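You operate a simulated robot arm through the tools that you are given. There is no shell and no other tool. Be economical: measure what you need, move in short steps, check, and stop when the job is done.

You run a simulated two-armed robot. Do the job below in one go: nothing can be reset, and whatever is moved stays where it is left.

TASK
On the teal table, fold the grey cloth in half, so that its two short edges meet.
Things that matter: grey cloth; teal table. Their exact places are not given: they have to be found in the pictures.

The check looks at the end state, three seconds after you hand in, the way a careful person would. Anything else that was tipped, shoved, dropped, spilled or broken makes it a failure. Flat cloth is picked up by pressing the open fingertips on it (5 to 10 N) and closing them slowly along it; thin cloth reads only 2 to 8 mm in the jaws.

THE ROBOT
Two 7-joint arms with two-finger parallel grippers on one trunk, on a base that drives. Base frame: it is fixed to the floor where the robot stands at the start and does not move with it; the origin is under the middle of the robot, x ahead of it, y to its left, z up; the surface under the hand at the start is at about z = 80. Lengths are in cm, angles in rad, forces in N, time in s.
The left shoulder is at the start at [6, 18.9, 110.3], the right one opposite. With the tool pointing down near the work surface each hand reaches from about 10 to 66 cm from the robot's upright axis, wherever it stands, measured 20 degrees to its own side. Places, roughly: teal table [90, 0, 80]. Payload 3.43 kg a hand.
The TCP of each hand is the grasp point between the finger pads, 3 cm short of the fingertips. In the tool frame z runs along the fingers and y along their closing line. Largest opening 9.4 cm; finger width 2.8, thickness 1; the body of the gripper, 5 by 9.6 cm, starts 5.5 cm behind the TCP.
Orientation is that of the tool frame in the base frame, as a unit quaternion [x, y, z, w]. With the fingers straight down and closing along the base's y, the tool's x points along the base's -x, its y along +y and its z along -z.

THE INTERFACE
- The arms move only by the tool move_arm. It takes "left_series", "right_series" or both (then of equal length, played together; a hand with none holds still); each is a list of rows, each a list of 3 entries, a list of its own where there are three numbers: the shift along the tool's x, y, z in cm, then the turn, a rotation vector about the tool's x, y, z in rad, then the finger opening in cm, from 0 to 9.4. In form: [[[dx, dy, dz], [ax, ay, az], claw], ...]. A call has 1 to 10 rows; each row is the pose to reach, as a shift and turn from the pose commanded when the call began, along the tool's axes at that moment. A row lasts 0.2 s, in which the tool goes at most 5 cm and 0.15 rad; a call with a longer step from one row to the next is refused whole, and so is a gripper value outside its range. Where a pose cannot be reached the arm comes as near as it can. A force on the tool above 40 N (or 10 N above the force at the start of the call, whichever is more), or a blocked arm, ends the call early, and 0.2 s more pass. Each finger travels about 15.3 cm/s and halts on what it meets, pressing with about 29 N; the grip force reading is that of the motor and also rises with nothing between the fingers. The clock runs only during rows and for 0.2 s after the last one: add rows that repeat a pose to give the fingers time. It gives the time, the measured TCP pose, the force on the tool (base axes), the opening and the grip force at its end, in the units of the frame above (readings bear some noise), with the torque about the TCP (base axes, N m) and any sound that the robot's microphone picked up, and new pictures: "pictures" is both (left out), scene, wrist or none (wrist: the cameras of the hands that moved).
- Cameras (640 x 400 px; columns grow to the right, rows downward): "scene" is now at [0.1, -0.32, 163.32]; the picture's right is [-0.08, -1.00, 0.00], its down [-0.91, 0.07, -0.41] and it looks along [0.41, -0.03, -0.91] (base axes); focal length 277 px, centre (320, 200). "left" rides on the left gripper at [7.6, -1.4, -10.2] in its tool frame; the picture's right is [0.18, 0.98, 0.00], its down [-0.75, 0.14, -0.64] and it looks along [-0.63, 0.12, 0.77] (tool axes); focal length 243 px, centre (320, 200). "right" rides on the right gripper at [7.6, 1.4, -10.3] in its tool frame; the picture's right is [-0.18, 0.98, 0.00], its down [-0.75, -0.14, -0.64] and it looks along [-0.63, -0.12, 0.77] (tool axes); focal length 243 px, centre (320, 200).
- slide_trunk(by): slides the trunk up (or, below 0, down) by that many cm; the arms and the scene camera ride with it, the base frame stays. It gives what a move gives, with no picture.
- steer(legs): drives the robot by 1 to 6 legs, each [ahead, left, turn to the left] in cm, cm and rad, along the robot's own axes; the way and the turn of a leg run together, so that a leg with both is an arc; at most 150 cm and 3.142 rad a leg. The arms and the cameras ride along, it lands a little off, and it stops where it bumps. It gives what a move gives, and a new picture of the scene camera.
- head_to(pan, tilt): turns the head with the scene camera to pan (to the left, within 1.501 rad either way) and tilt (down, from -0.506 to 1.204), counted from straight ahead of the robot. It gives what a move gives, and a new picture of the scene camera.
- locate(camera, pixels): for up to 12 pixels [column, row] of the newest picture of that camera ("zoom" is the newest enlarged one), the place [x, y, z] in the base frame of the surface seen there, good to about 0.3 cm. It takes no simulated time.
- enlarge(camera, box): a new picture of the part [left, top, right, bottom] of that camera's present view, enlarged. It takes no simulated time.
- close_job(): hands the job in; it is judged then, once.

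Go step by step. Measure first, check grasps and placings, and put right what went wrong. The budget is 80 turns and 260 pictures, counting those below and the enlarged ones. Unless the task says otherwise, let go and move clear before handing in.

The tools are called after "Call:" as name(argument=value, ...) on one line, values as JSON. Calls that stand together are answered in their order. move_arm: Moves the arms, as the interface text tells. Its arguments: {"type":"object","properties":{"left_series":{"type":"array"},"right_series":{"type":"array"},"pictures":{"type":"string","enum":["both","scene","wrist","none"]}},"required":[]} The other tools are called the same way: slide_trunk (by) slides the trunk up or down; steer (legs) drives the base; head_to (pan, tilt) turns the head that bears the scene camera; locate (camera, pixels) gives the place of the surface under pixels of a picture; enlarge (camera, box) takes an enlarged picture of a part of a camera's view; close_job () hands the job in.

At the start:

```text
time: 0.0
left_tcp_pos: [39.03, 30.33, 98.28]
left_tool_rot: [0.0, 1.0, -0.001, 0.0]
left_ft_force: [-0.2, 0.1, -0.6]
left_moment: [0.01, 0.0, -0.02]
left_gripper_width: 9.42
left_gripper_force: 0.0
right_tcp_pos: [34.74, -3.68, 94.01]
right_tool_rot: [0.0, 1.0, 0.001, 0.0]
right_ft_force: [-0.1, -0.8, 1.3]
right_moment: [0.0, -0.01, -0.01]
right_gripper_width: 9.39
right_gripper_force: 0.0
trunk travel left (down, up): [-77.5, 21.5]
robot x, y, heading: [0.19, -0.13, 0.004]
head pan, tilt: [-0.079, 1.145]
```

scene: 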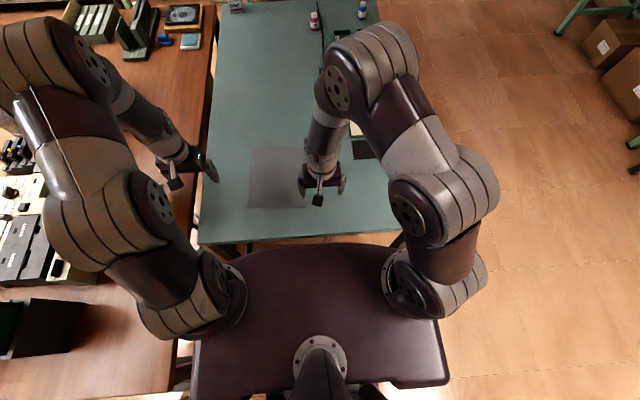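
right: 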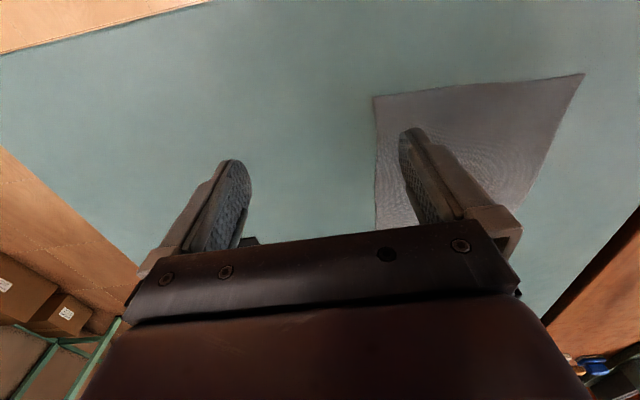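
left: 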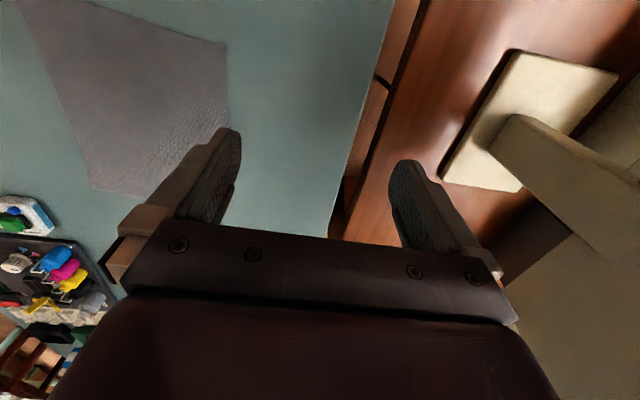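

The grey cloth shows in the scene at about (250,148)-(305,208), partly hidden by the right hand. I measure its corners first.

Call:
locate(camera="scene", pixels=[[252, 148], [248, 207], [305, 207], [303, 150], [275, 180], [225, 180], [355, 155], [340, 200]])

Call:
locate(camera="right", pixels=[[375, 98], [582, 75], [377, 225], [520, 205], [480, 110], [300, 120]])

Call:
locate(camera="left", pixels=[[224, 43], [90, 187], [20, 5], [145, 196], [226, 120]])

Call:
enlarge(camera="scene", box=[200, 0, 420, 250])

```text
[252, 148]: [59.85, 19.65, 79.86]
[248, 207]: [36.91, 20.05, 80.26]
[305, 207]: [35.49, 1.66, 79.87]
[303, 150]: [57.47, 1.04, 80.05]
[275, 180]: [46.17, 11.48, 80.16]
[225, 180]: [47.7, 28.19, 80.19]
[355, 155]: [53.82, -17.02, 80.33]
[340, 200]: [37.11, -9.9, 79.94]
```

```text
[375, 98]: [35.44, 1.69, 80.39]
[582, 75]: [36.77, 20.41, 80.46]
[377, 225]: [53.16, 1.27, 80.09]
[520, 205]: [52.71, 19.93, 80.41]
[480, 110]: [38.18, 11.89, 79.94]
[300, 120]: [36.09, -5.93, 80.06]
```

```text
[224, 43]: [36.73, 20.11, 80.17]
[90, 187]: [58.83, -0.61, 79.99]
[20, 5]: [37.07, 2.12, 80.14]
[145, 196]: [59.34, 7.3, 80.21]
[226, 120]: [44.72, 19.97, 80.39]
```

```text
1.60 times, centred on (310, 125) of scene
```

zoom: 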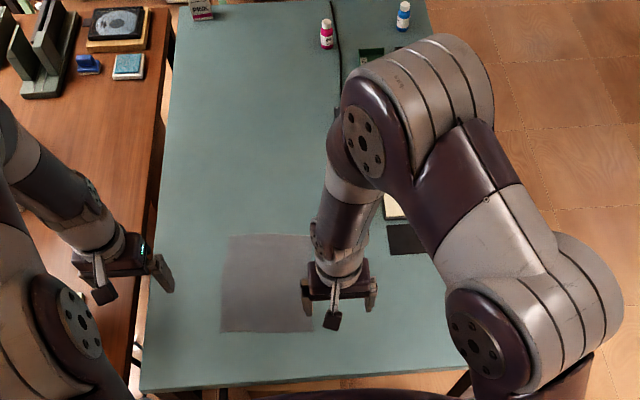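

The cloth is about 23.5 cm long in x (x≈36 to 59.5) and 18.6 cm wide in y (y≈0 to 20), so its short edges are the near and far ones. I plan to pinch the far corners, fingers closing along x, and bring them back over to the near edge. First I yaw both hands and move above.

Call:
move_arm(left_series=[[[-1, -0.5, 0], [0, 0, 0.15], 4], [[-2, -1, 0], [0, 0, 0.3], 4], [[-3, -2, 0], [0, 0, 0.45], 4], [[-4, -3, 0], [0, 0, 0.6], 4], [[-5, -4, 0], [0, 0, 0.75], 4], [[-6, -5, 0], [0, 0, 0.9], 4], [[-7, -6, 0], [0, 0, 1.05], 4], [[-8, -7, 0], [0, 0, 1.2], 4], [[-9, -8, 0], [0, 0, 1.35], 4], [[-11, -8, 0], [0, 0, 1.5], 4]], right_series=[[[-1, 0, -1], [0, 0, -0.15], 4], [[-2, 0, -2], [0, 0, -0.3], 4], [[-4, 0, -3], [0, 0, -0.45], 4], [[-6, 0, -4], [0, 0, -0.6], 4], [[-8, 0, -4], [0, 0, -0.75], 4], [[-10, 0, -4], [0, 0, -0.9], 4], [[-12, 0, -4], [0, 0, -1.05], 4], [[-13, 0, -4], [0, 0, -1.2], 4], [[-14, 0, -4], [0, 0, -1.35], 4], [[-15, 0, -4], [0, 0, -1.5], 4]])

```text
time: 2.2
left_tcp_pos: [50.05, 22.23, 98.26]
left_tool_rot: [0.683, 0.731, 0.0, -0.001]
left_ft_force: [0.5, -0.2, 0.1]
left_moment: [0.01, -0.04, 0.01]
left_gripper_width: 3.97
left_gripper_force: 0.0
right_tcp_pos: [49.82, -3.53, 97.88]
right_tool_rot: [-0.683, 0.731, 0.0, 0.0]
right_ft_force: [0.9, -0.5, 0.6]
right_moment: [0.04, 0.07, 0.01]
right_gripper_width: 4.0
right_gripper_force: 0.1
trunk travel left (down, up): [-77.5, 21.5]
robot x, y, heading: [-0.02, -0.35, 0.0]
head pan, tilt: [-0.079, 1.145]
```

scene: 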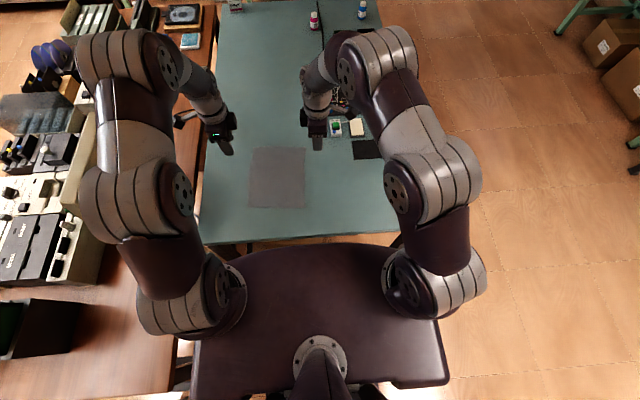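
right: 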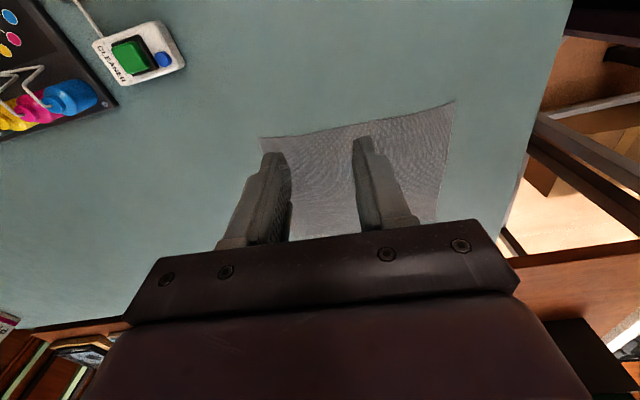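
left: 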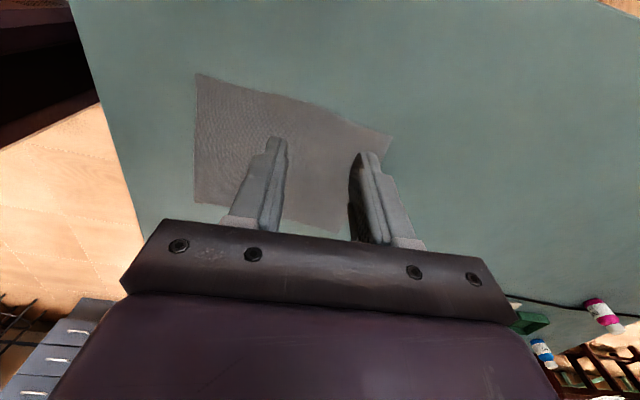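

Now the whole cloth is visible in the scene (250,147)-(306,208). I measure its four corners in three views.

Call:
enlarge(camera="scene", box=[228, 130, 324, 220])

Call:
locate(camera="right", pixels=[[261, 138], [454, 102], [436, 222], [345, 122]])

Call:
locate(camera="left", pixels=[[198, 75], [391, 136], [340, 232], [196, 200], [290, 100]])

```text
4.44 times, centred on (276, 175) of scene
```

zoom: 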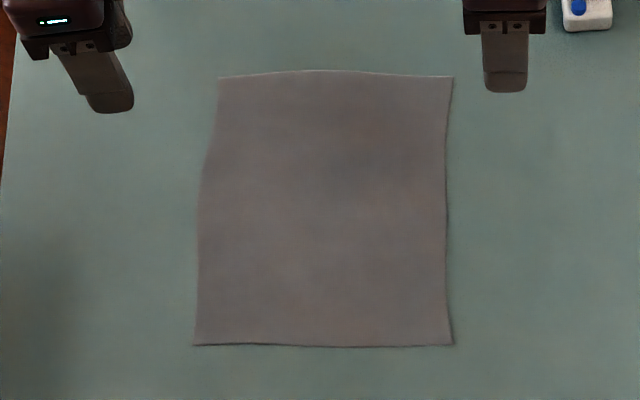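

```text
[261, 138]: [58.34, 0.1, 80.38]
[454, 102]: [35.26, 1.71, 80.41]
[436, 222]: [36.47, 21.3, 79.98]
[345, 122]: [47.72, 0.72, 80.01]
```

```text
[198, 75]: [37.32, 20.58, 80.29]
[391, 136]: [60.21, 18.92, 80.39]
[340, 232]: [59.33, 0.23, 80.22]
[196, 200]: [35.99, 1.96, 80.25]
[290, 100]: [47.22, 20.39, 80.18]
```

Corners are near-right (35.5,1.8), near-left (37,20.4), far-right (58.7,0.2) and far-left (60.1,19.1), so the cloth is yawed about -0.065 rad. I move both hands above the far corners.

Call:
move_arm(left_series=[[[-1, 1.5, 0], [0, 0, 0.05], 2.4], [[-2, 3.5, 1], [0, 0, 0.1], 2.4], [[-3.5, 5.5, 3], [0, 0, 0.137], 2.4], [[-5, 7, 6], [0, 0, 0.137], 2.4], [[-5.75, 7.6, 9], [0, 0, 0.137], 2.4], [[-5.75, 7.6, 11], [0, 0, 0.137], 2.4], [[-5.75, 7.6, 11], [0, 0, 0.137], 2.4]], right_series=[[[-1, -1.5, 0], [0, 0, 0], 2.4], [[-2, -3.5, 1], [0, 0, 0], 2.4], [[-3.5, -5, 3], [0, 0, 0], 2.4], [[-5, -6, 6], [0, 0, 0], 2.4], [[-6.5, -6.7, 9], [0, 0, 0], 2.4], [[-6.5, -6.7, 10.6], [0, 0, 0], 2.4], [[-6.5, -6.7, 10.6], [0, 0, 0], 2.4]])

```text
time: 3.8
left_tcp_pos: [58.08, 17.41, 87.24]
left_tool_rot: [0.73, 0.684, 0.0, 0.0]
left_ft_force: [0.1, -1.0, -0.1]
left_moment: [0.0, 0.01, 0.02]
left_gripper_width: 2.41
left_gripper_force: 0.1
right_tcp_pos: [56.91, 2.16, 87.23]
right_tool_rot: [-0.681, 0.732, 0.001, 0.0]
right_ft_force: [-0.4, 0.0, 0.2]
right_moment: [0.03, 0.0, 0.02]
right_gripper_width: 2.39
right_gripper_force: 0.1
trunk travel left (down, up): [-77.5, 21.5]
robot x, y, heading: [0.01, -0.16, 0.0]
head pan, tilt: [-0.079, 1.145]
```

scene: 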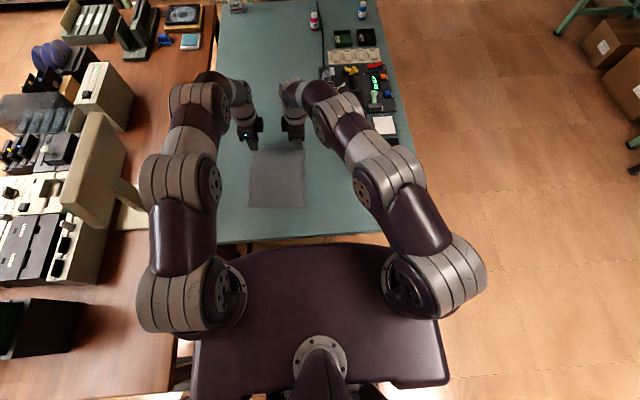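
right: 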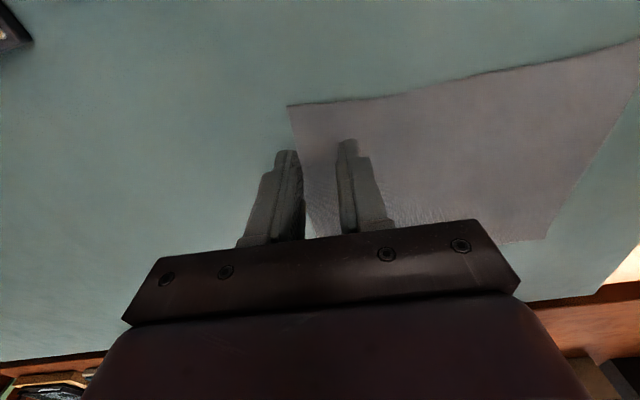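
left: 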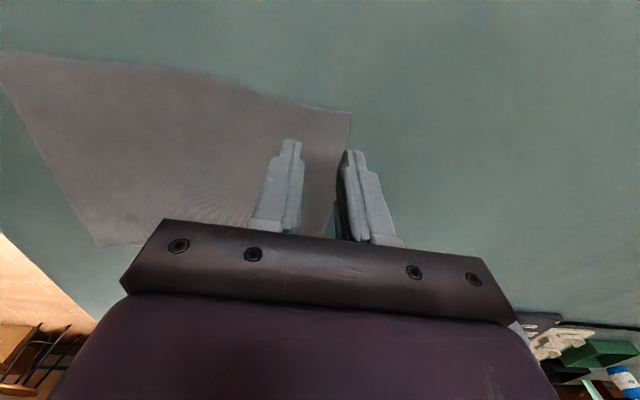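

Both hands are in place over the far corners. I check the corner places from these closer wrist views ((290,105) right, (350,113) left).

Call:
locate(camera="right", pixels=[[291, 107], [313, 235], [638, 40], [400, 130]])

Call:
locate(camera="left", pixels=[[348, 114], [325, 230], [4, 55], [250, 150]])

Call:
move_arm(left_series=[[[0, 0, 1.5], [0, 0, 0], 2.4], [[0, 0, 3], [0, 0, 0], 2.4], [[0, 0, 3.4], [0, 0, 0], 2.4]], right_series=[[[0, 0, 1.5], [0, 0, 0], 2.4], [[0, 0, 3], [0, 0, 0], 2.4], [[0, 0, 3.4], [0, 0, 0], 2.4]], pictures="wrist")

```text
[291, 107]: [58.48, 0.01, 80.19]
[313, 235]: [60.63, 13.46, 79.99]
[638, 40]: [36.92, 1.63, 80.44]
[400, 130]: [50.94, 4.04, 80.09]
```

```text
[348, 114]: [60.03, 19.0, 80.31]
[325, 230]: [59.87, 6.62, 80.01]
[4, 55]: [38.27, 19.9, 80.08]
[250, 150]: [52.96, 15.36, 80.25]
```

```text
time: 4.6
left_tcp_pos: [57.89, 17.06, 83.97]
left_tool_rot: [0.73, 0.683, 0.0, 0.001]
left_ft_force: [0.3, 0.1, -0.1]
left_moment: [-0.02, 0.03, -0.01]
left_gripper_width: 2.37
left_gripper_force: 0.1
right_tcp_pos: [56.94, 2.54, 83.94]
right_tool_rot: [-0.681, 0.732, 0.0, 0.001]
right_ft_force: [-0.1, 0.7, -0.2]
right_moment: [-0.03, 0.01, -0.03]
right_gripper_width: 2.4
right_gripper_force: 0.1
trunk travel left (down, up): [-77.5, 21.5]
robot x, y, heading: [-0.07, 0.18, 0.003]
head pan, tilt: [-0.079, 1.145]
```

right: 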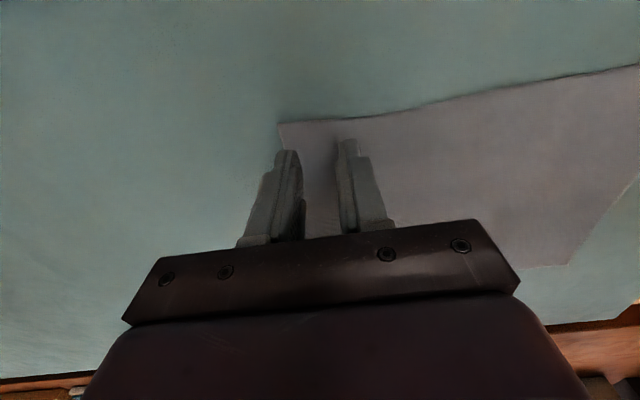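
left: 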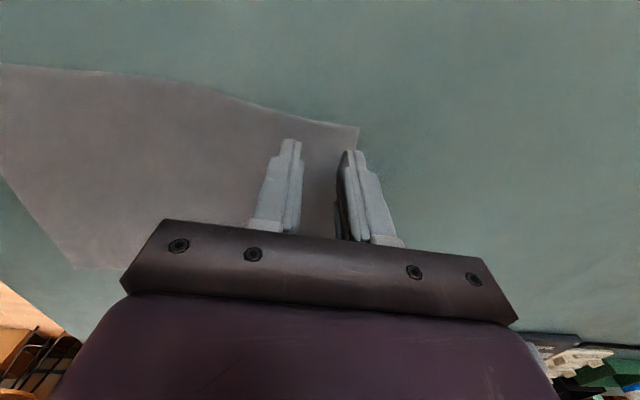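

Both outer fingers sit right at the edge, so I shift 0.4 cm inward and step down to contact.

Call:
move_arm(left_series=[[[0, -0.4, 0], [0, 0, 0], 2.4], [[0, -0.4, 0.5], [0, 0, 0], 2.4], [[0, -0.4, 0.8], [0, 0, 0], 2.4], [[0, -0.4, 0.8], [0, 0, 0], 2.4]], right_series=[[[0, 0.4, 0], [0, 0, 0], 2.4], [[0, 0.4, 0.5], [0, 0, 0], 2.4], [[0, 0.4, 0.8], [0, 0, 0], 2.4], [[0, 0.4, 0.8], [0, 0, 0], 2.4]], pictures="none")

```text
time: 5.6
left_tcp_pos: [57.5, 17.19, 83.22]
left_tool_rot: [0.73, 0.683, 0.0, 0.0]
left_ft_force: [-0.8, -0.3, 2.5]
left_moment: [0.01, -0.01, -0.05]
left_gripper_width: 2.38
left_gripper_force: 0.1
right_tcp_pos: [56.47, 2.46, 83.22]
right_tool_rot: [-0.681, 0.732, 0.0, 0.0]
right_ft_force: [0.0, 0.1, 0.7]
right_moment: [-0.01, -0.01, 0.01]
right_gripper_width: 2.4
right_gripper_force: 0.0
trunk travel left (down, up): [-77.5, 21.5]
robot x, y, heading: [0.11, 0.01, 0.005]
head pan, tilt: [-0.079, 1.145]
```

Contact is just beginning (2.5 N left, 0.7 N right). I press a little more.

Call:
move_arm(left_series=[[[0, 0, 0.1], [0, 0, 0], 2.4], [[0, 0, 0.2], [0, 0, 0], 2.4], [[0, 0, 0.2], [0, 0, 0], 2.4]], right_series=[[[0, 0, 0.15], [0, 0, 0], 2.4], [[0, 0, 0.25], [0, 0, 0], 2.4], [[0, 0, 0.25], [0, 0, 0], 2.4]], pictures="none")

```text
time: 6.4
left_tcp_pos: [57.55, 17.18, 83.08]
left_tool_rot: [0.73, 0.683, 0.001, 0.001]
left_ft_force: [-0.3, -0.2, -0.7]
left_moment: [0.0, 0.02, -0.02]
left_gripper_width: 2.42
left_gripper_force: 0.0
right_tcp_pos: [56.56, 2.53, 83.11]
right_tool_rot: [-0.682, 0.732, -0.001, 0.002]
right_ft_force: [-0.9, -2.2, 19.5]
right_moment: [-0.17, 0.22, 0.01]
right_gripper_width: 2.4
right_gripper_force: 0.0
trunk travel left (down, up): [-77.5, 21.5]
robot x, y, heading: [-0.17, 0.33, -0.002]
head pan, tilt: [-0.079, 1.145]
```

The right hand now presses 19.5 N and the left shows none, so I back the right off and lower the left.

Call:
move_arm(left_series=[[[0, 0, 0.1], [0, 0, 0], 2.4], [[0, 0, 0.15], [0, 0, 0], 2.4], [[0, 0, 0.15], [0, 0, 0], 2.4]], right_series=[[[0, 0, -0.08], [0, 0, 0], 2.4], [[0, 0, -0.1], [0, 0, 0], 2.4], [[0, 0, -0.1], [0, 0, 0], 2.4]], pictures="none")

```text
time: 7.2
left_tcp_pos: [57.33, 17.11, 83.2]
left_tool_rot: [0.73, 0.683, 0.001, 0.002]
left_ft_force: [0.3, -4.0, 16.2]
left_moment: [-0.03, 0.13, 0.01]
left_gripper_width: 2.39
left_gripper_force: 0.0
right_tcp_pos: [56.4, 2.38, 83.14]
right_tool_rot: [-0.682, 0.731, -0.001, 0.002]
right_ft_force: [2.9, 2.4, 15.3]
right_moment: [0.0, 0.02, 0.01]
right_gripper_width: 2.35
right_gripper_force: 0.2
trunk travel left (down, up): [-77.5, 21.5]
robot x, y, heading: [-0.36, -0.02, -0.002]
head pan, tilt: [-0.079, 1.145]
```

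Both press about 15 N. I ease off slightly and close slowly.

Call:
move_arm(left_series=[[[0, 0, -0.05], [0, 0, 0], 2.4], [[0, 0, -0.05], [0, 0, 0], 2.1], [[0, 0, -0.05], [0, 0, 0], 1.8], [[0, 0, -0.05], [0, 0, 0], 1.5], [[0, 0, -0.05], [0, 0, 0], 1.2], [[0, 0, -0.05], [0, 0, 0], 0.9], [[0, 0, -0.05], [0, 0, 0], 0.6], [[0, 0, -0.05], [0, 0, 0], 0.3], [[0, 0, -0.05], [0, 0, 0], 0], [[0, 0, -0.05], [0, 0, 0], 0]], right_series=[[[0, 0, -0.05], [0, 0, 0], 2.4], [[0, 0, -0.05], [0, 0, 0], 2.1], [[0, 0, -0.05], [0, 0, 0], 1.8], [[0, 0, -0.05], [0, 0, 0], 1.5], [[0, 0, -0.05], [0, 0, 0], 1.2], [[0, 0, -0.05], [0, 0, 0], 0.9], [[0, 0, -0.05], [0, 0, 0], 0.6], [[0, 0, -0.05], [0, 0, 0], 0.3], [[0, 0, -0.05], [0, 0, 0], 0], [[0, 0, -0.05], [0, 0, 0], 0]])

```text
time: 9.4
left_tcp_pos: [57.32, 17.15, 83.06]
left_tool_rot: [0.731, 0.683, 0.002, 0.001]
left_ft_force: [2.8, 0.5, 36.0]
left_moment: [0.07, -0.1, 0.0]
left_gripper_width: 0.16
left_gripper_force: 28.7
right_tcp_pos: [56.23, 2.39, 83.1]
right_tool_rot: [-0.681, 0.732, 0.0, 0.001]
right_ft_force: [0.3, -0.4, -0.2]
right_moment: [-0.01, -0.03, 0.0]
right_gripper_width: 0.19
right_gripper_force: 28.9
trunk travel left (down, up): [-77.5, 21.5]
robot x, y, heading: [-0.48, -0.26, -0.003]
head pan, tilt: [-0.079, 1.145]
```

scene: 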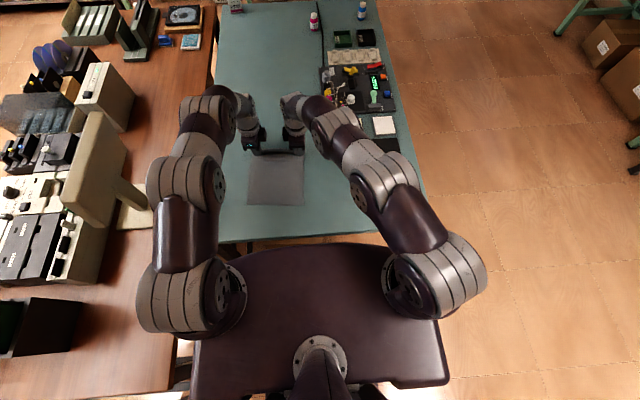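
right: 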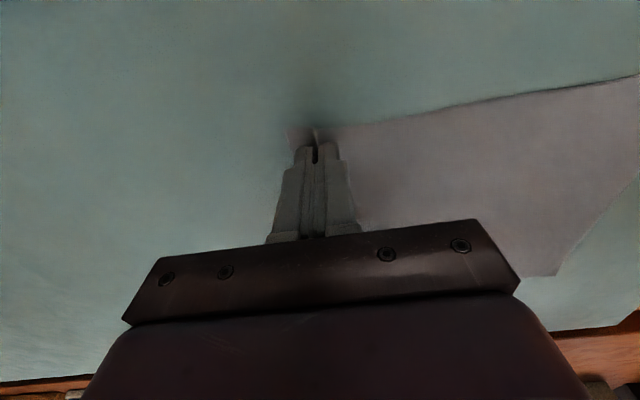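
left: 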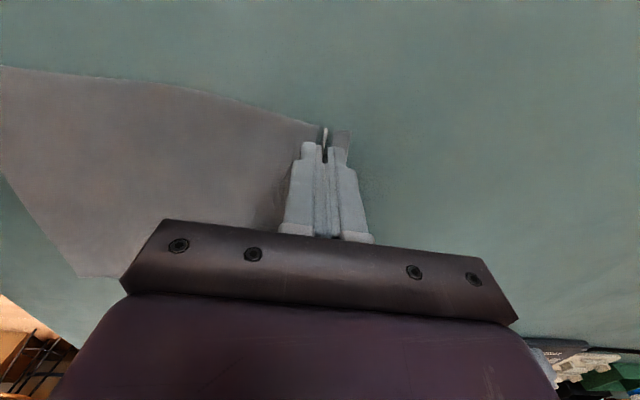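

Both jaws read just under 2 mm with a ridge standing between the tips ((315,140) and (325,140)). I lift 3 cm to check.

Call:
move_arm(left_series=[[[0, 0, -1], [0, 0, 0], 0], [[0, 0, -2], [0, 0, 0], 0], [[0, 0, -3], [0, 0, 0], 0], [[0, 0, -3], [0, 0, 0], 0]], right_series=[[[0, 0, -1], [0, 0, 0], 0], [[0, 0, -2], [0, 0, 0], 0], [[0, 0, -3], [0, 0, 0], 0], [[0, 0, -3], [0, 0, 0], 0]])

```text
time: 10.4
left_tcp_pos: [57.47, 17.47, 85.72]
left_tool_rot: [0.73, 0.683, -0.001, -0.001]
left_ft_force: [0.2, -0.2, -0.1]
left_moment: [-0.01, 0.01, 0.03]
left_gripper_width: 0.19
left_gripper_force: 28.3
right_tcp_pos: [56.7, 2.58, 86.09]
right_tool_rot: [-0.681, 0.733, 0.0, 0.0]
right_ft_force: [0.6, 1.2, -0.1]
right_moment: [0.01, 0.0, -0.04]
right_gripper_width: 0.17
right_gripper_force: 29.4
trunk travel left (down, up): [-77.5, 21.5]
robot x, y, heading: [0.23, 0.17, -0.006]
head pan, tilt: [-0.079, 1.145]
```

scene: 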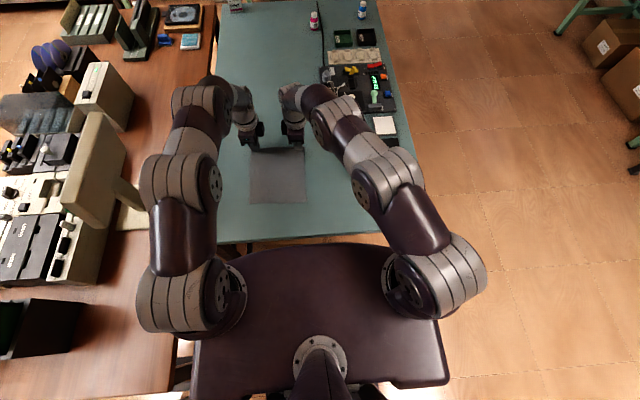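
right: 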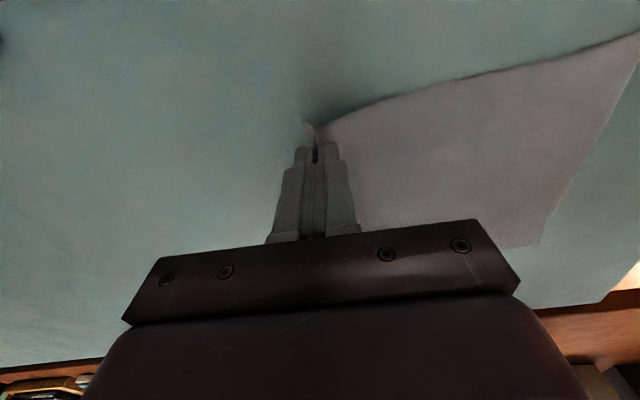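
left: 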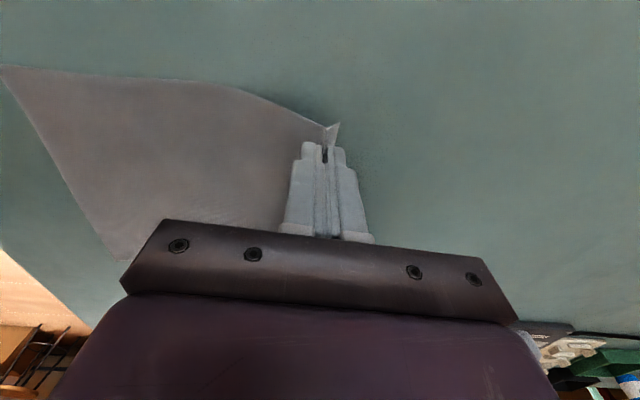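

Both corners are held. I begin the fold: an arc toward the robot, pitching the fingers forward as I go.

Call:
move_arm(left_series=[[[0, -1.6, -0.9], [-0.15, 0, 0], 0], [[0, -3.2, -2.1], [-0.3, 0, 0], 0], [[0, -4.9, -3.0], [-0.45, 0, 0], 0], [[0, -6.9, -3.6], [-0.6, 0, 0], 0], [[0, -8.8, -3.9], [-0.75, 0, 0], 0], [[0, -10.6, -3.8], [-0.9, 0, 0], 0], [[0, -12.4, -3.5], [-1.0, 0, 0], 0], [[0, -12.4, -3.5], [-1.0, 0, 0], 0]], right_series=[[[0, 1.6, -0.9], [0.15, 0, 0], 0], [[0, 3.2, -2.1], [0.3, 0, 0], 0], [[0, 4.9, -3.0], [0.45, 0, 0], 0], [[0, 6.9, -3.6], [0.6, 0, 0], 0], [[0, 8.8, -3.9], [0.75, 0, 0], 0], [[0, 10.6, -3.8], [0.9, 0, 0], 0], [[0, 12.4, -3.5], [1.0, 0, 0], 0], [[0, 12.4, -3.5], [1.0, 0, 0], 0]])

```text
time: 11.7
left_tcp_pos: [58.53, 15.87, 93.84]
left_tool_rot: [0.685, 0.633, 0.242, 0.267]
left_ft_force: [-11.9, -9.7, -2.7]
left_moment: [-0.22, 0.35, -0.41]
left_gripper_width: 0.17
left_gripper_force: 29.1
left hand out of reach, approached as far as the arm can: row 4, 5, 6
right_tcp_pos: [48.14, 4.12, 91.27]
right_tool_rot: [-0.624, 0.671, -0.285, 0.279]
right_ft_force: [11.9, 10.3, 2.7]
right_moment: [0.28, -0.29, 0.07]
right_gripper_width: 0.17
right_gripper_force: 28.9
trunk travel left (down, up): [-77.5, 21.5]
robot x, y, heading: [0.15, 0.09, 0.001]
head pan, tilt: [-0.079, 1.145]
stopped in row 6 (right hand): the force on the tool passed its limit at 47 N (the readings are from after the stop); the commanded pose is now the measured one
```

scene: 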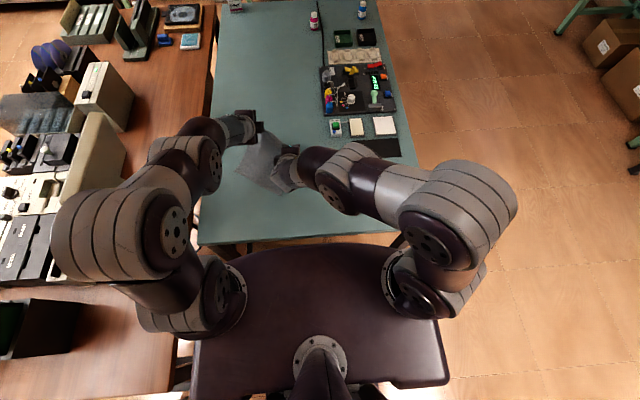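
right: 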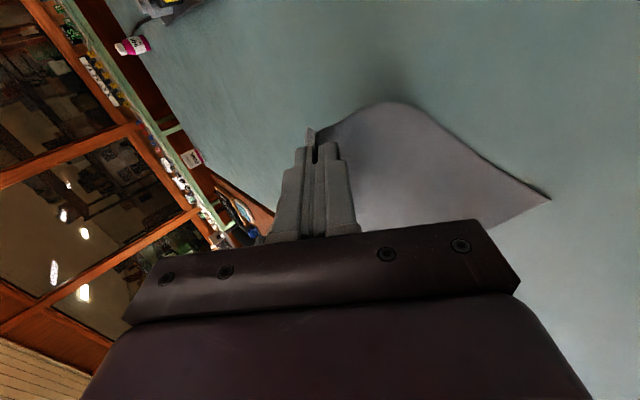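
left: 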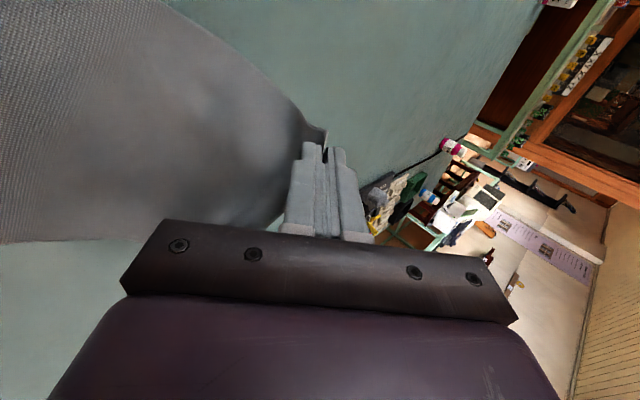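

The left arm could not pitch that far back and lagged behind, which stretched and shifted the cloth; it is still gripped by both hands. I undo: bring the right hand back level with the left and reduce both pitches.

Call:
move_arm(left_series=[[[0.2, -0.8, 0.6], [0.08, 0, 0], 0], [[0.4, -1.6, 1.2], [0.17, 0, 0], 0], [[0.6, -2.4, 1.8], [0.25, 0, 0], 0], [[0.8, -3.2, 2.4], [0.33, 0, 0], 0], [[1.0, -4.0, 3.0], [0.4, 0, 0], 0], [[1.25, -4.7, 3.55], [0.44, 0, 0], 0], [[1.25, -4.7, 3.55], [0.44, 0, 0], 0]], right_series=[[[0.1, -0.6, 1.4], [-0.08, 0, 0], 0], [[0.3, -1.2, 3.0], [-0.17, 0, 0], 0], [[0.5, -1.8, 4.5], [-0.26, 0, 0], 0], [[0.7, -2.4, 6.0], [-0.35, 0, 0], 0], [[0.9, -3.0, 7.4], [-0.45, 0, 0], 0], [[1.13, -3.4, 8.4], [-0.52, 0, 0], 0], [[1.13, -3.4, 8.4], [-0.52, 0, 0], 0]])

```text
time: 13.3
left_tcp_pos: [57.54, 17.56, 88.27]
left_tool_rot: [0.725, 0.672, 0.101, 0.111]
left_ft_force: [-1.2, -0.3, -0.2]
left_moment: [-0.04, -0.01, 0.02]
left_gripper_width: 0.15
left_gripper_force: 29.0
left hand out of reach, approached as far as the arm can: row 5
right_tcp_pos: [56.3, 2.25, 87.99]
right_tool_rot: [-0.675, 0.723, -0.102, 0.105]
right_ft_force: [0.6, 0.9, -0.3]
right_moment: [-0.02, -0.07, -0.02]
right_gripper_width: 0.18
right_gripper_force: 28.8
trunk travel left (down, up): [-77.5, 21.5]
robot x, y, heading: [0.13, 0.14, -0.002]
head pan, tilt: [-0.079, 1.145]
```

scene: 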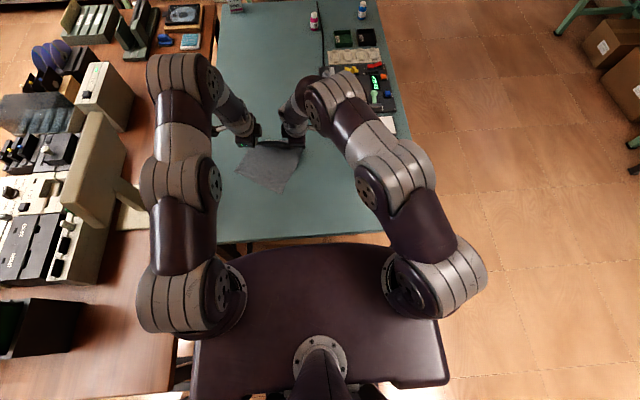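
right: 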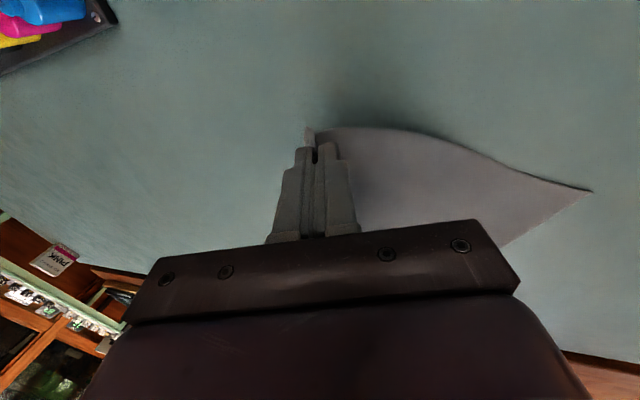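
left: 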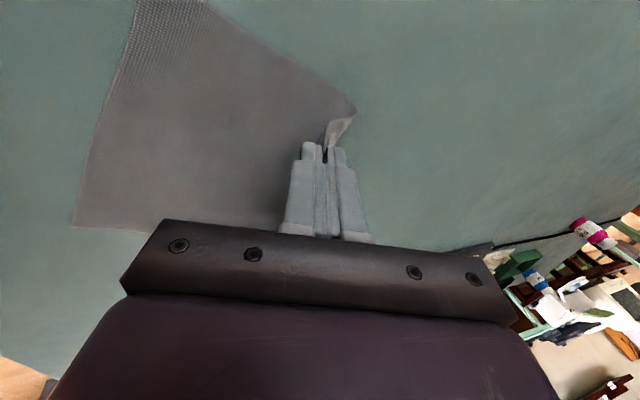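

Both still hold; the cloth is skewed with its near corner at about (280,193). I un-pitch and lift so the cloth hangs free and straightens, then I can lay it again.

Call:
move_arm(left_series=[[[0, -0.7, -2], [0.05, 0, 0], 0], [[-0.1, -1.4, -4], [0.1, 0, 0], 0], [[-0.2, -2.1, -6], [0.15, 0, 0], 0], [[-0.3, -2.8, -8.1], [0.2, 0, 0], 0], [[-0.4, -3.5, -10.2], [0.25, 0, 0], 0], [[-0.5, -4.1, -12.3], [0.3, 0, 0], 0], [[-0.6, -4.8, -14.3], [0.3, 0, 0], 0], [[-0.7, -5.4, -16.3], [0.3, 0, 0], 0], [[-0.7, -5.4, -16.3], [0.3, 0, 0], 0]], right_series=[[[0, 0.6, -2], [-0.05, 0, 0], 0], [[0.1, 1.2, -4], [-0.1, 0, 0], 0], [[0.2, 1.8, -6], [-0.15, 0, 0], 0], [[0.3, 2.4, -8], [-0.2, 0, 0], 0], [[0.4, 3.0, -10], [-0.25, 0, 0], 0], [[0.5, 3.5, -12], [-0.3, 0, 0], 0], [[0.6, 4.0, -14], [-0.3, 0, 0], 0], [[0.6, 4.4, -16], [-0.3, 0, 0], 0], [[0.6, 4.4, -16], [-0.3, 0, 0], 0]])

```text
time: 15.3
left_tcp_pos: [47.43, 17.5, 102.03]
left_tool_rot: [0.734, 0.68, 0.0, 0.003]
left_ft_force: [-0.4, -2.7, -1.7]
left_moment: [-0.08, -0.01, 0.03]
left_gripper_width: 0.2
left_gripper_force: 28.9
right_tcp_pos: [47.33, 1.79, 101.95]
right_tool_rot: [-0.684, 0.73, 0.006, 0.003]
right_ft_force: [0.1, 3.6, 0.0]
right_moment: [0.13, -0.01, 0.03]
right_gripper_width: 0.17
right_gripper_force: 28.9
trunk travel left (down, up): [-77.5, 21.5]
robot x, y, heading: [0.07, 0.17, -0.001]
head pan, tilt: [-0.079, 1.145]
```

scene: 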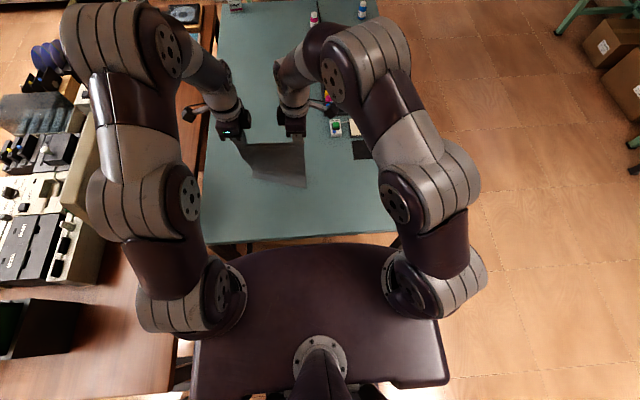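
right: 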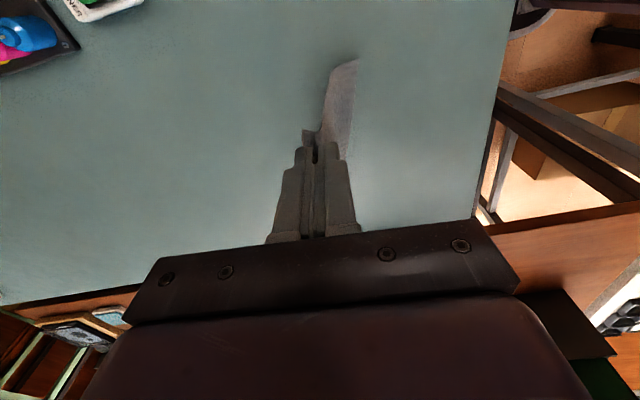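
left: 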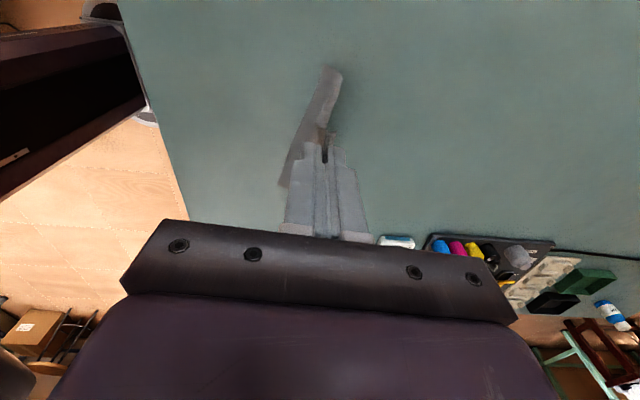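

The cloth hangs straight from both hands. Its free edge can go down on the far side first and the held edge can then be laid over it with fingers straight down, so no pitching is needed. I raise and move forward to about x=53.

Call:
move_arm(left_series=[[[0, 0, -2], [0, 0, 0], 0], [[0, 0, -4], [0, 0, 0], 0], [[0, 2, -4], [0, 0, 0], 0], [[0, 4, -4], [0, 0, 0], 0], [[0.1, 6.2, -4], [0, 0, 0], 0], [[0.1, 6.2, -4], [0, 0, 0], 0], [[0.1, 6.2, -4], [0, 0, 0], 0], [[0.1, 6.2, -4], [0, 0, 0], 0], [[0.1, 6.2, -4], [0, 0, 0], 0]], right_series=[[[-0.4, 0, -2], [0, 0, 0], 0], [[-0.8, 0, -4], [0, 0, 0], 0], [[-0.8, -1.7, -4], [0, 0, 0], 0], [[-0.8, -3.4, -4], [0, 0, 0], 0], [[-0.85, -5.3, -4], [0, 0, 0], 0], [[-0.85, -5.3, -4], [0, 0, 0], 0], [[-0.85, -5.3, -4], [0, 0, 0], 0], [[-0.85, -5.3, -4], [0, 0, 0], 0], [[-0.85, -5.3, -4], [0, 0, 0], 0]])

Call:
enlarge(camera="scene", box=[220, 90, 340, 200])

```text
time: 17.3
left_tcp_pos: [53.58, 17.22, 106.17]
left_tool_rot: [0.734, 0.679, 0.001, 0.003]
left_ft_force: [-0.6, 0.5, -1.2]
left_moment: [-0.02, -0.03, -0.01]
left_gripper_width: 0.17
left_gripper_force: 29.0
right_tcp_pos: [52.12, 2.19, 105.42]
right_tool_rot: [-0.684, 0.73, 0.007, 0.004]
right_ft_force: [0.6, 1.0, -0.1]
right_moment: [0.02, -0.05, -0.01]
right_gripper_width: 0.15
right_gripper_force: 28.7
right hand out of reach, approached as far as the arm can: row 5, 6, 7, 8, 9
trunk travel left (down, up): [-77.5, 21.5]
robot x, y, heading: [0.38, -0.03, 0.001]
head pan, tilt: [-0.079, 1.145]
```

scene: 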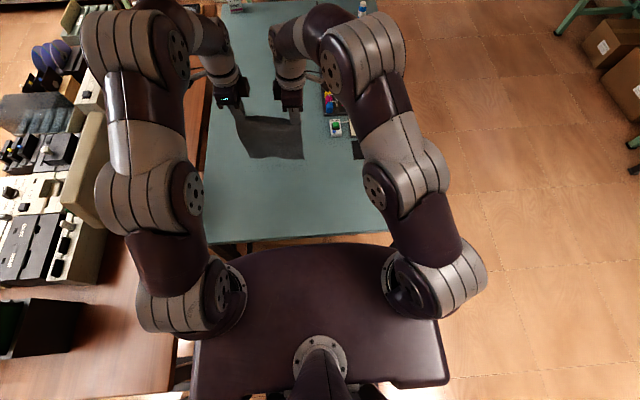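
right: 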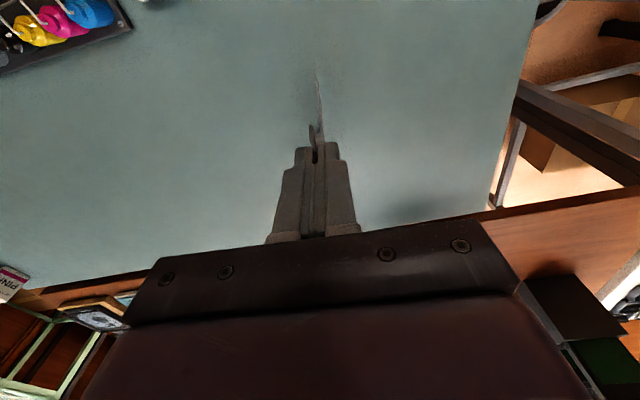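
left: 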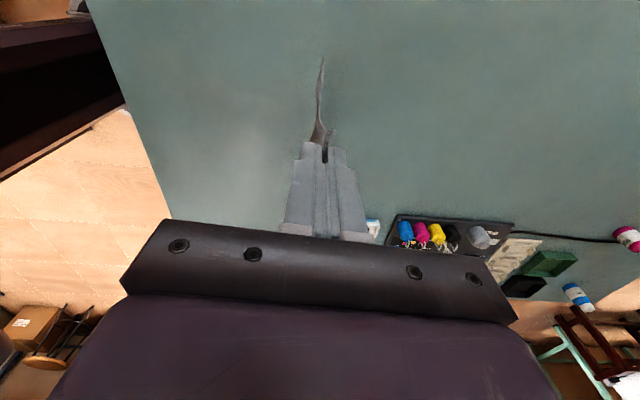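

```text
3.64 times, centred on (280, 145) of scene
```

zoom: 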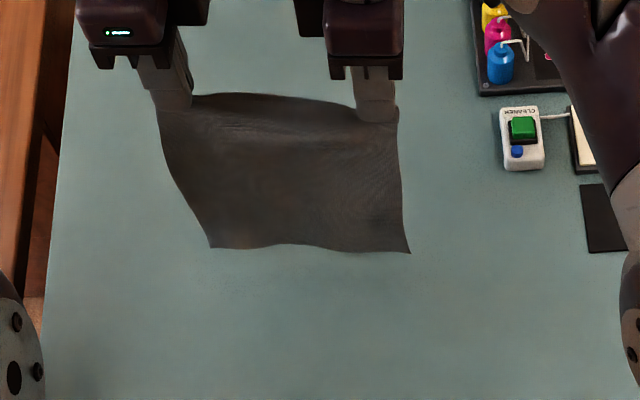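

It hangs free and untwisted. I measure its lower corners (210,247) and (408,252) and top in the zoom.

Call:
locate(camera="zoom", pixels=[[212, 243], [404, 248], [300, 240], [165, 110], [395, 112], [280, 150]])

```text
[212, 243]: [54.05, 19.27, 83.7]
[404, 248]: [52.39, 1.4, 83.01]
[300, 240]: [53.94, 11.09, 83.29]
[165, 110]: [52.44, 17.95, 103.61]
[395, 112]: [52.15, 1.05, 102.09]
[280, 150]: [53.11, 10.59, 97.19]
```

The free edge is at about x=52.4-54, z≈83. I lower it to touch and walk the hands back to lay the lower half down.

Call:
move_arm(left_series=[[[0, 0, 1.7], [0, 0, 0], 0], [[0, -0.5, 3.3], [0, 0, 0], 0], [[0, -2, 3.4], [0, 0, 0], 0], [[0, -4, 4.2], [0, 0, 0], 0], [[0, -6, 6.2], [0, 0, 0], 0], [[0, -8, 8.7], [0, 0, 0], 0], [[0, -10, 11.2], [0, 0, 0], 0], [[0, -11.3, 13.3], [0, 0, 0], 0], [[0, -11.3, 13.3], [0, 0, 0], 0]], right_series=[[[0, 0, 1.7], [0, 0, 0], 0], [[0, 0.5, 3.3], [0, 0, 0], 0], [[0, 2, 3.4], [0, 0, 0], 0], [[0, 4, 4.2], [0, 0, 0], 0], [[0, 6, 6.2], [0, 0, 0], 0], [[0, 8, 8.7], [0, 0, 0], 0], [[0, 10, 11.2], [0, 0, 0], 0], [[0, 11.3, 13.3], [0, 0, 0], 0], [[0, 11.3, 13.3], [0, 0, 0], 0]])

Call:
enlarge(camera="scene", box=[220, 120, 340, 230])

```text
time: 19.3
left_tcp_pos: [42.36, 18.03, 92.86]
left_tool_rot: [0.734, 0.679, 0.0, 0.003]
left_ft_force: [0.1, -0.2, -0.5]
left_moment: [0.02, -0.03, 0.04]
left_gripper_width: 0.17
left_gripper_force: 29.1
right_tcp_pos: [40.81, 3.13, 92.1]
right_tool_rot: [-0.684, 0.729, 0.006, 0.004]
right_ft_force: [-0.7, 0.2, -0.9]
right_moment: [0.01, 0.02, 0.02]
right_gripper_width: 0.18
right_gripper_force: 29.2
trunk travel left (down, up): [-77.5, 21.5]
robot x, y, heading: [-0.17, 0.25, -0.0]
head pan, tilt: [-0.079, 1.145]
```

scene: 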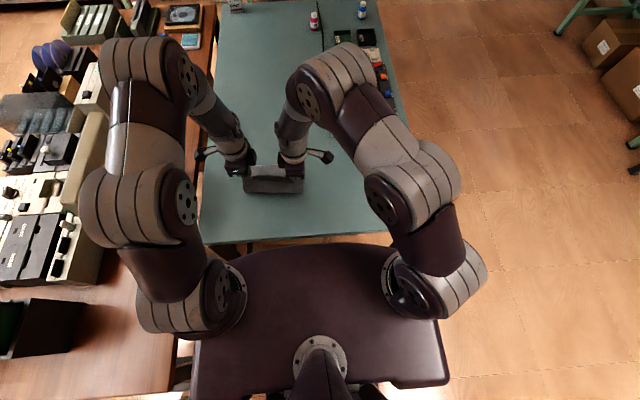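
right: 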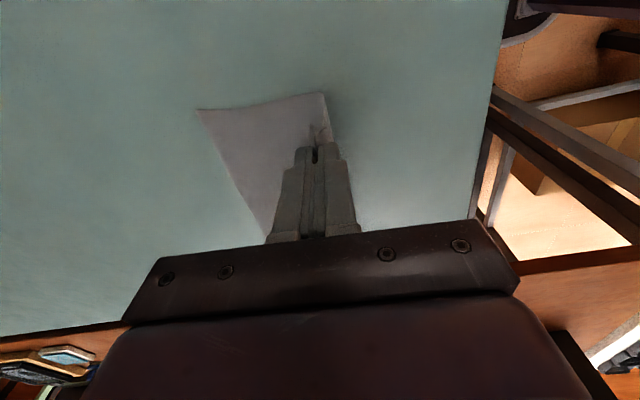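
left: 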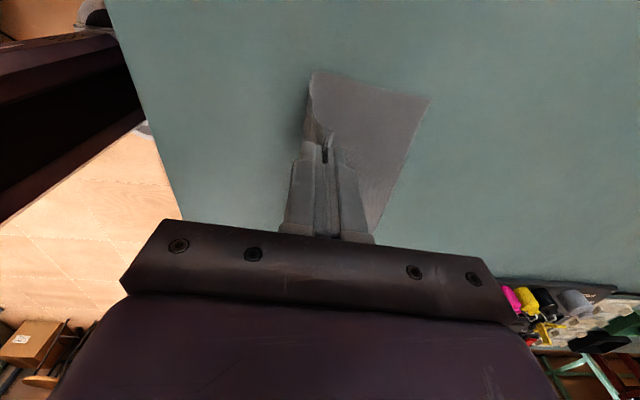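

```text
3.64 times, centred on (280, 175) of scene
```

zoom: 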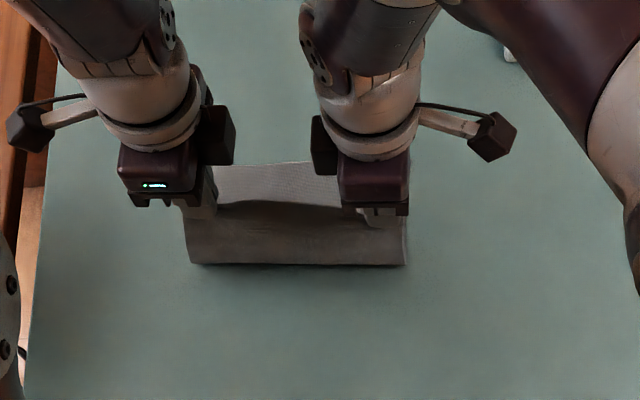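

Working well: the lower half lies forward, with the bend just under the hands. I measure the laid free corners in the wrist views ((200,111) right, (428,98) left) and the bend.

Call:
locate(camera="right", pixels=[[202, 112], [322, 96], [270, 120]])

Call:
locate(camera="left", pixels=[[427, 99], [375, 228], [315, 75]])

Call:
locate(camera="zoom", pixels=[[195, 262], [403, 262], [300, 262], [290, 163], [220, 165], [270, 190]])

```text
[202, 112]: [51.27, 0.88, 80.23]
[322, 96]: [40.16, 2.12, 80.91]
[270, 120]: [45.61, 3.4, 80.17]
```

```text
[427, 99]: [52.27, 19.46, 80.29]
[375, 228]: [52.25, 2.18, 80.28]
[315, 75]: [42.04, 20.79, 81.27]
```

```text
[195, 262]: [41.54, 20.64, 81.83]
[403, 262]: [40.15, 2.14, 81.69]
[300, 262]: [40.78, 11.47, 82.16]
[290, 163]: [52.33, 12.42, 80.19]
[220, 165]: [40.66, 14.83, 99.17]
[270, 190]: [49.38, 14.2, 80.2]
```

Free edge at x=51.3-52.3, bend at x=40.1-41.6. Now I sweep the held edge forward and down over it.

Call:
move_arm(left_series=[[[0, 1, 0.3], [0, 0, 0], 0], [[0, 2, 0.9], [0, 0, 0], 0], [[0, 3, 1.5], [0, 0, 0], 0], [[0, 4, 2.3], [0, 0, 0], 0], [[0, 5, 3.2], [0, 0, 0], 0], [[0, 6, 4.2], [0, 0, 0], 0], [[0, 6.8, 5.4], [0, 0, 0], 0], [[0, 7.3, 6.5], [0, 0, 0], 0], [[0, 7.3, 6.5], [0, 0, 0], 0]], right_series=[[[0, -1, 0.3], [0, 0, 0], 0], [[0, -2, 0.9], [0, 0, 0], 0], [[0, -3, 1.5], [0, 0, 0], 0], [[0, -4, 2.3], [0, 0, 0], 0], [[0, -5, 3.2], [0, 0, 0], 0], [[0, -6, 4.2], [0, 0, 0], 0], [[0, -6.8, 5.4], [0, 0, 0], 0], [[0, -7.3, 6.5], [0, 0, 0], 0], [[0, -7.3, 6.5], [0, 0, 0], 0]])

Call:
enlarge(camera="scene", box=[220, 120, 340, 230])

```text
time: 21.3
left_tcp_pos: [49.91, 17.36, 86.39]
left_tool_rot: [0.734, 0.679, 0.0, 0.003]
left_ft_force: [-0.3, 0.0, 0.3]
left_moment: [0.01, -0.04, 0.01]
left_gripper_width: 0.2
left_gripper_force: 29.0
right_tcp_pos: [47.99, 2.75, 85.48]
right_tool_rot: [-0.683, 0.73, 0.006, 0.003]
right_ft_force: [-0.4, -0.1, -0.5]
right_moment: [0.0, -0.04, 0.02]
right_gripper_width: 0.17
right_gripper_force: 28.9
trunk travel left (down, up): [-77.5, 21.5]
robot x, y, heading: [0.0, 0.12, -0.002]
head pan, tilt: [-0.079, 1.145]
```

scene: 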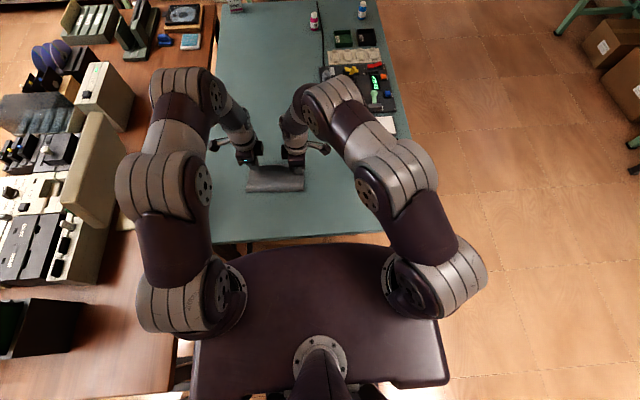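
right: 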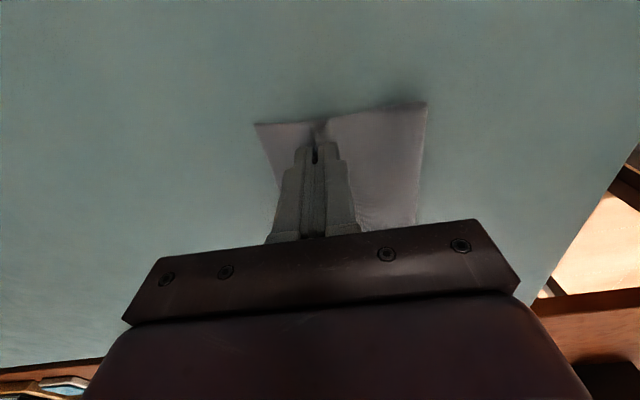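
left: 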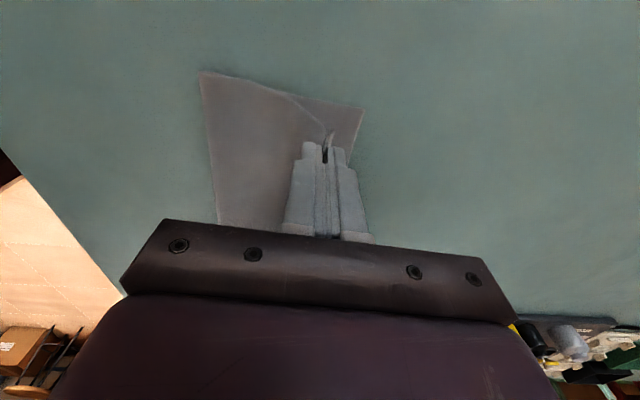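

```text
3.64 times, centred on (280, 175) of scene
```

zoom: 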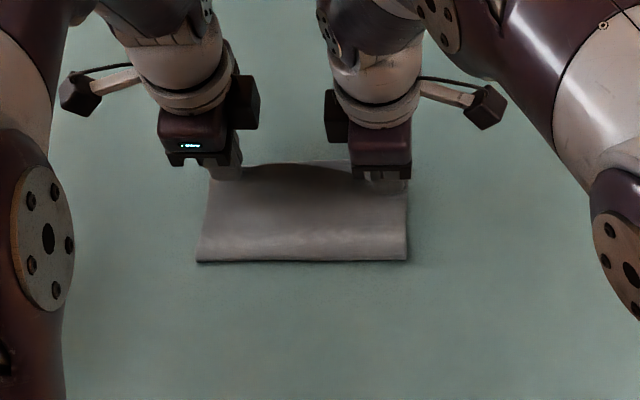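

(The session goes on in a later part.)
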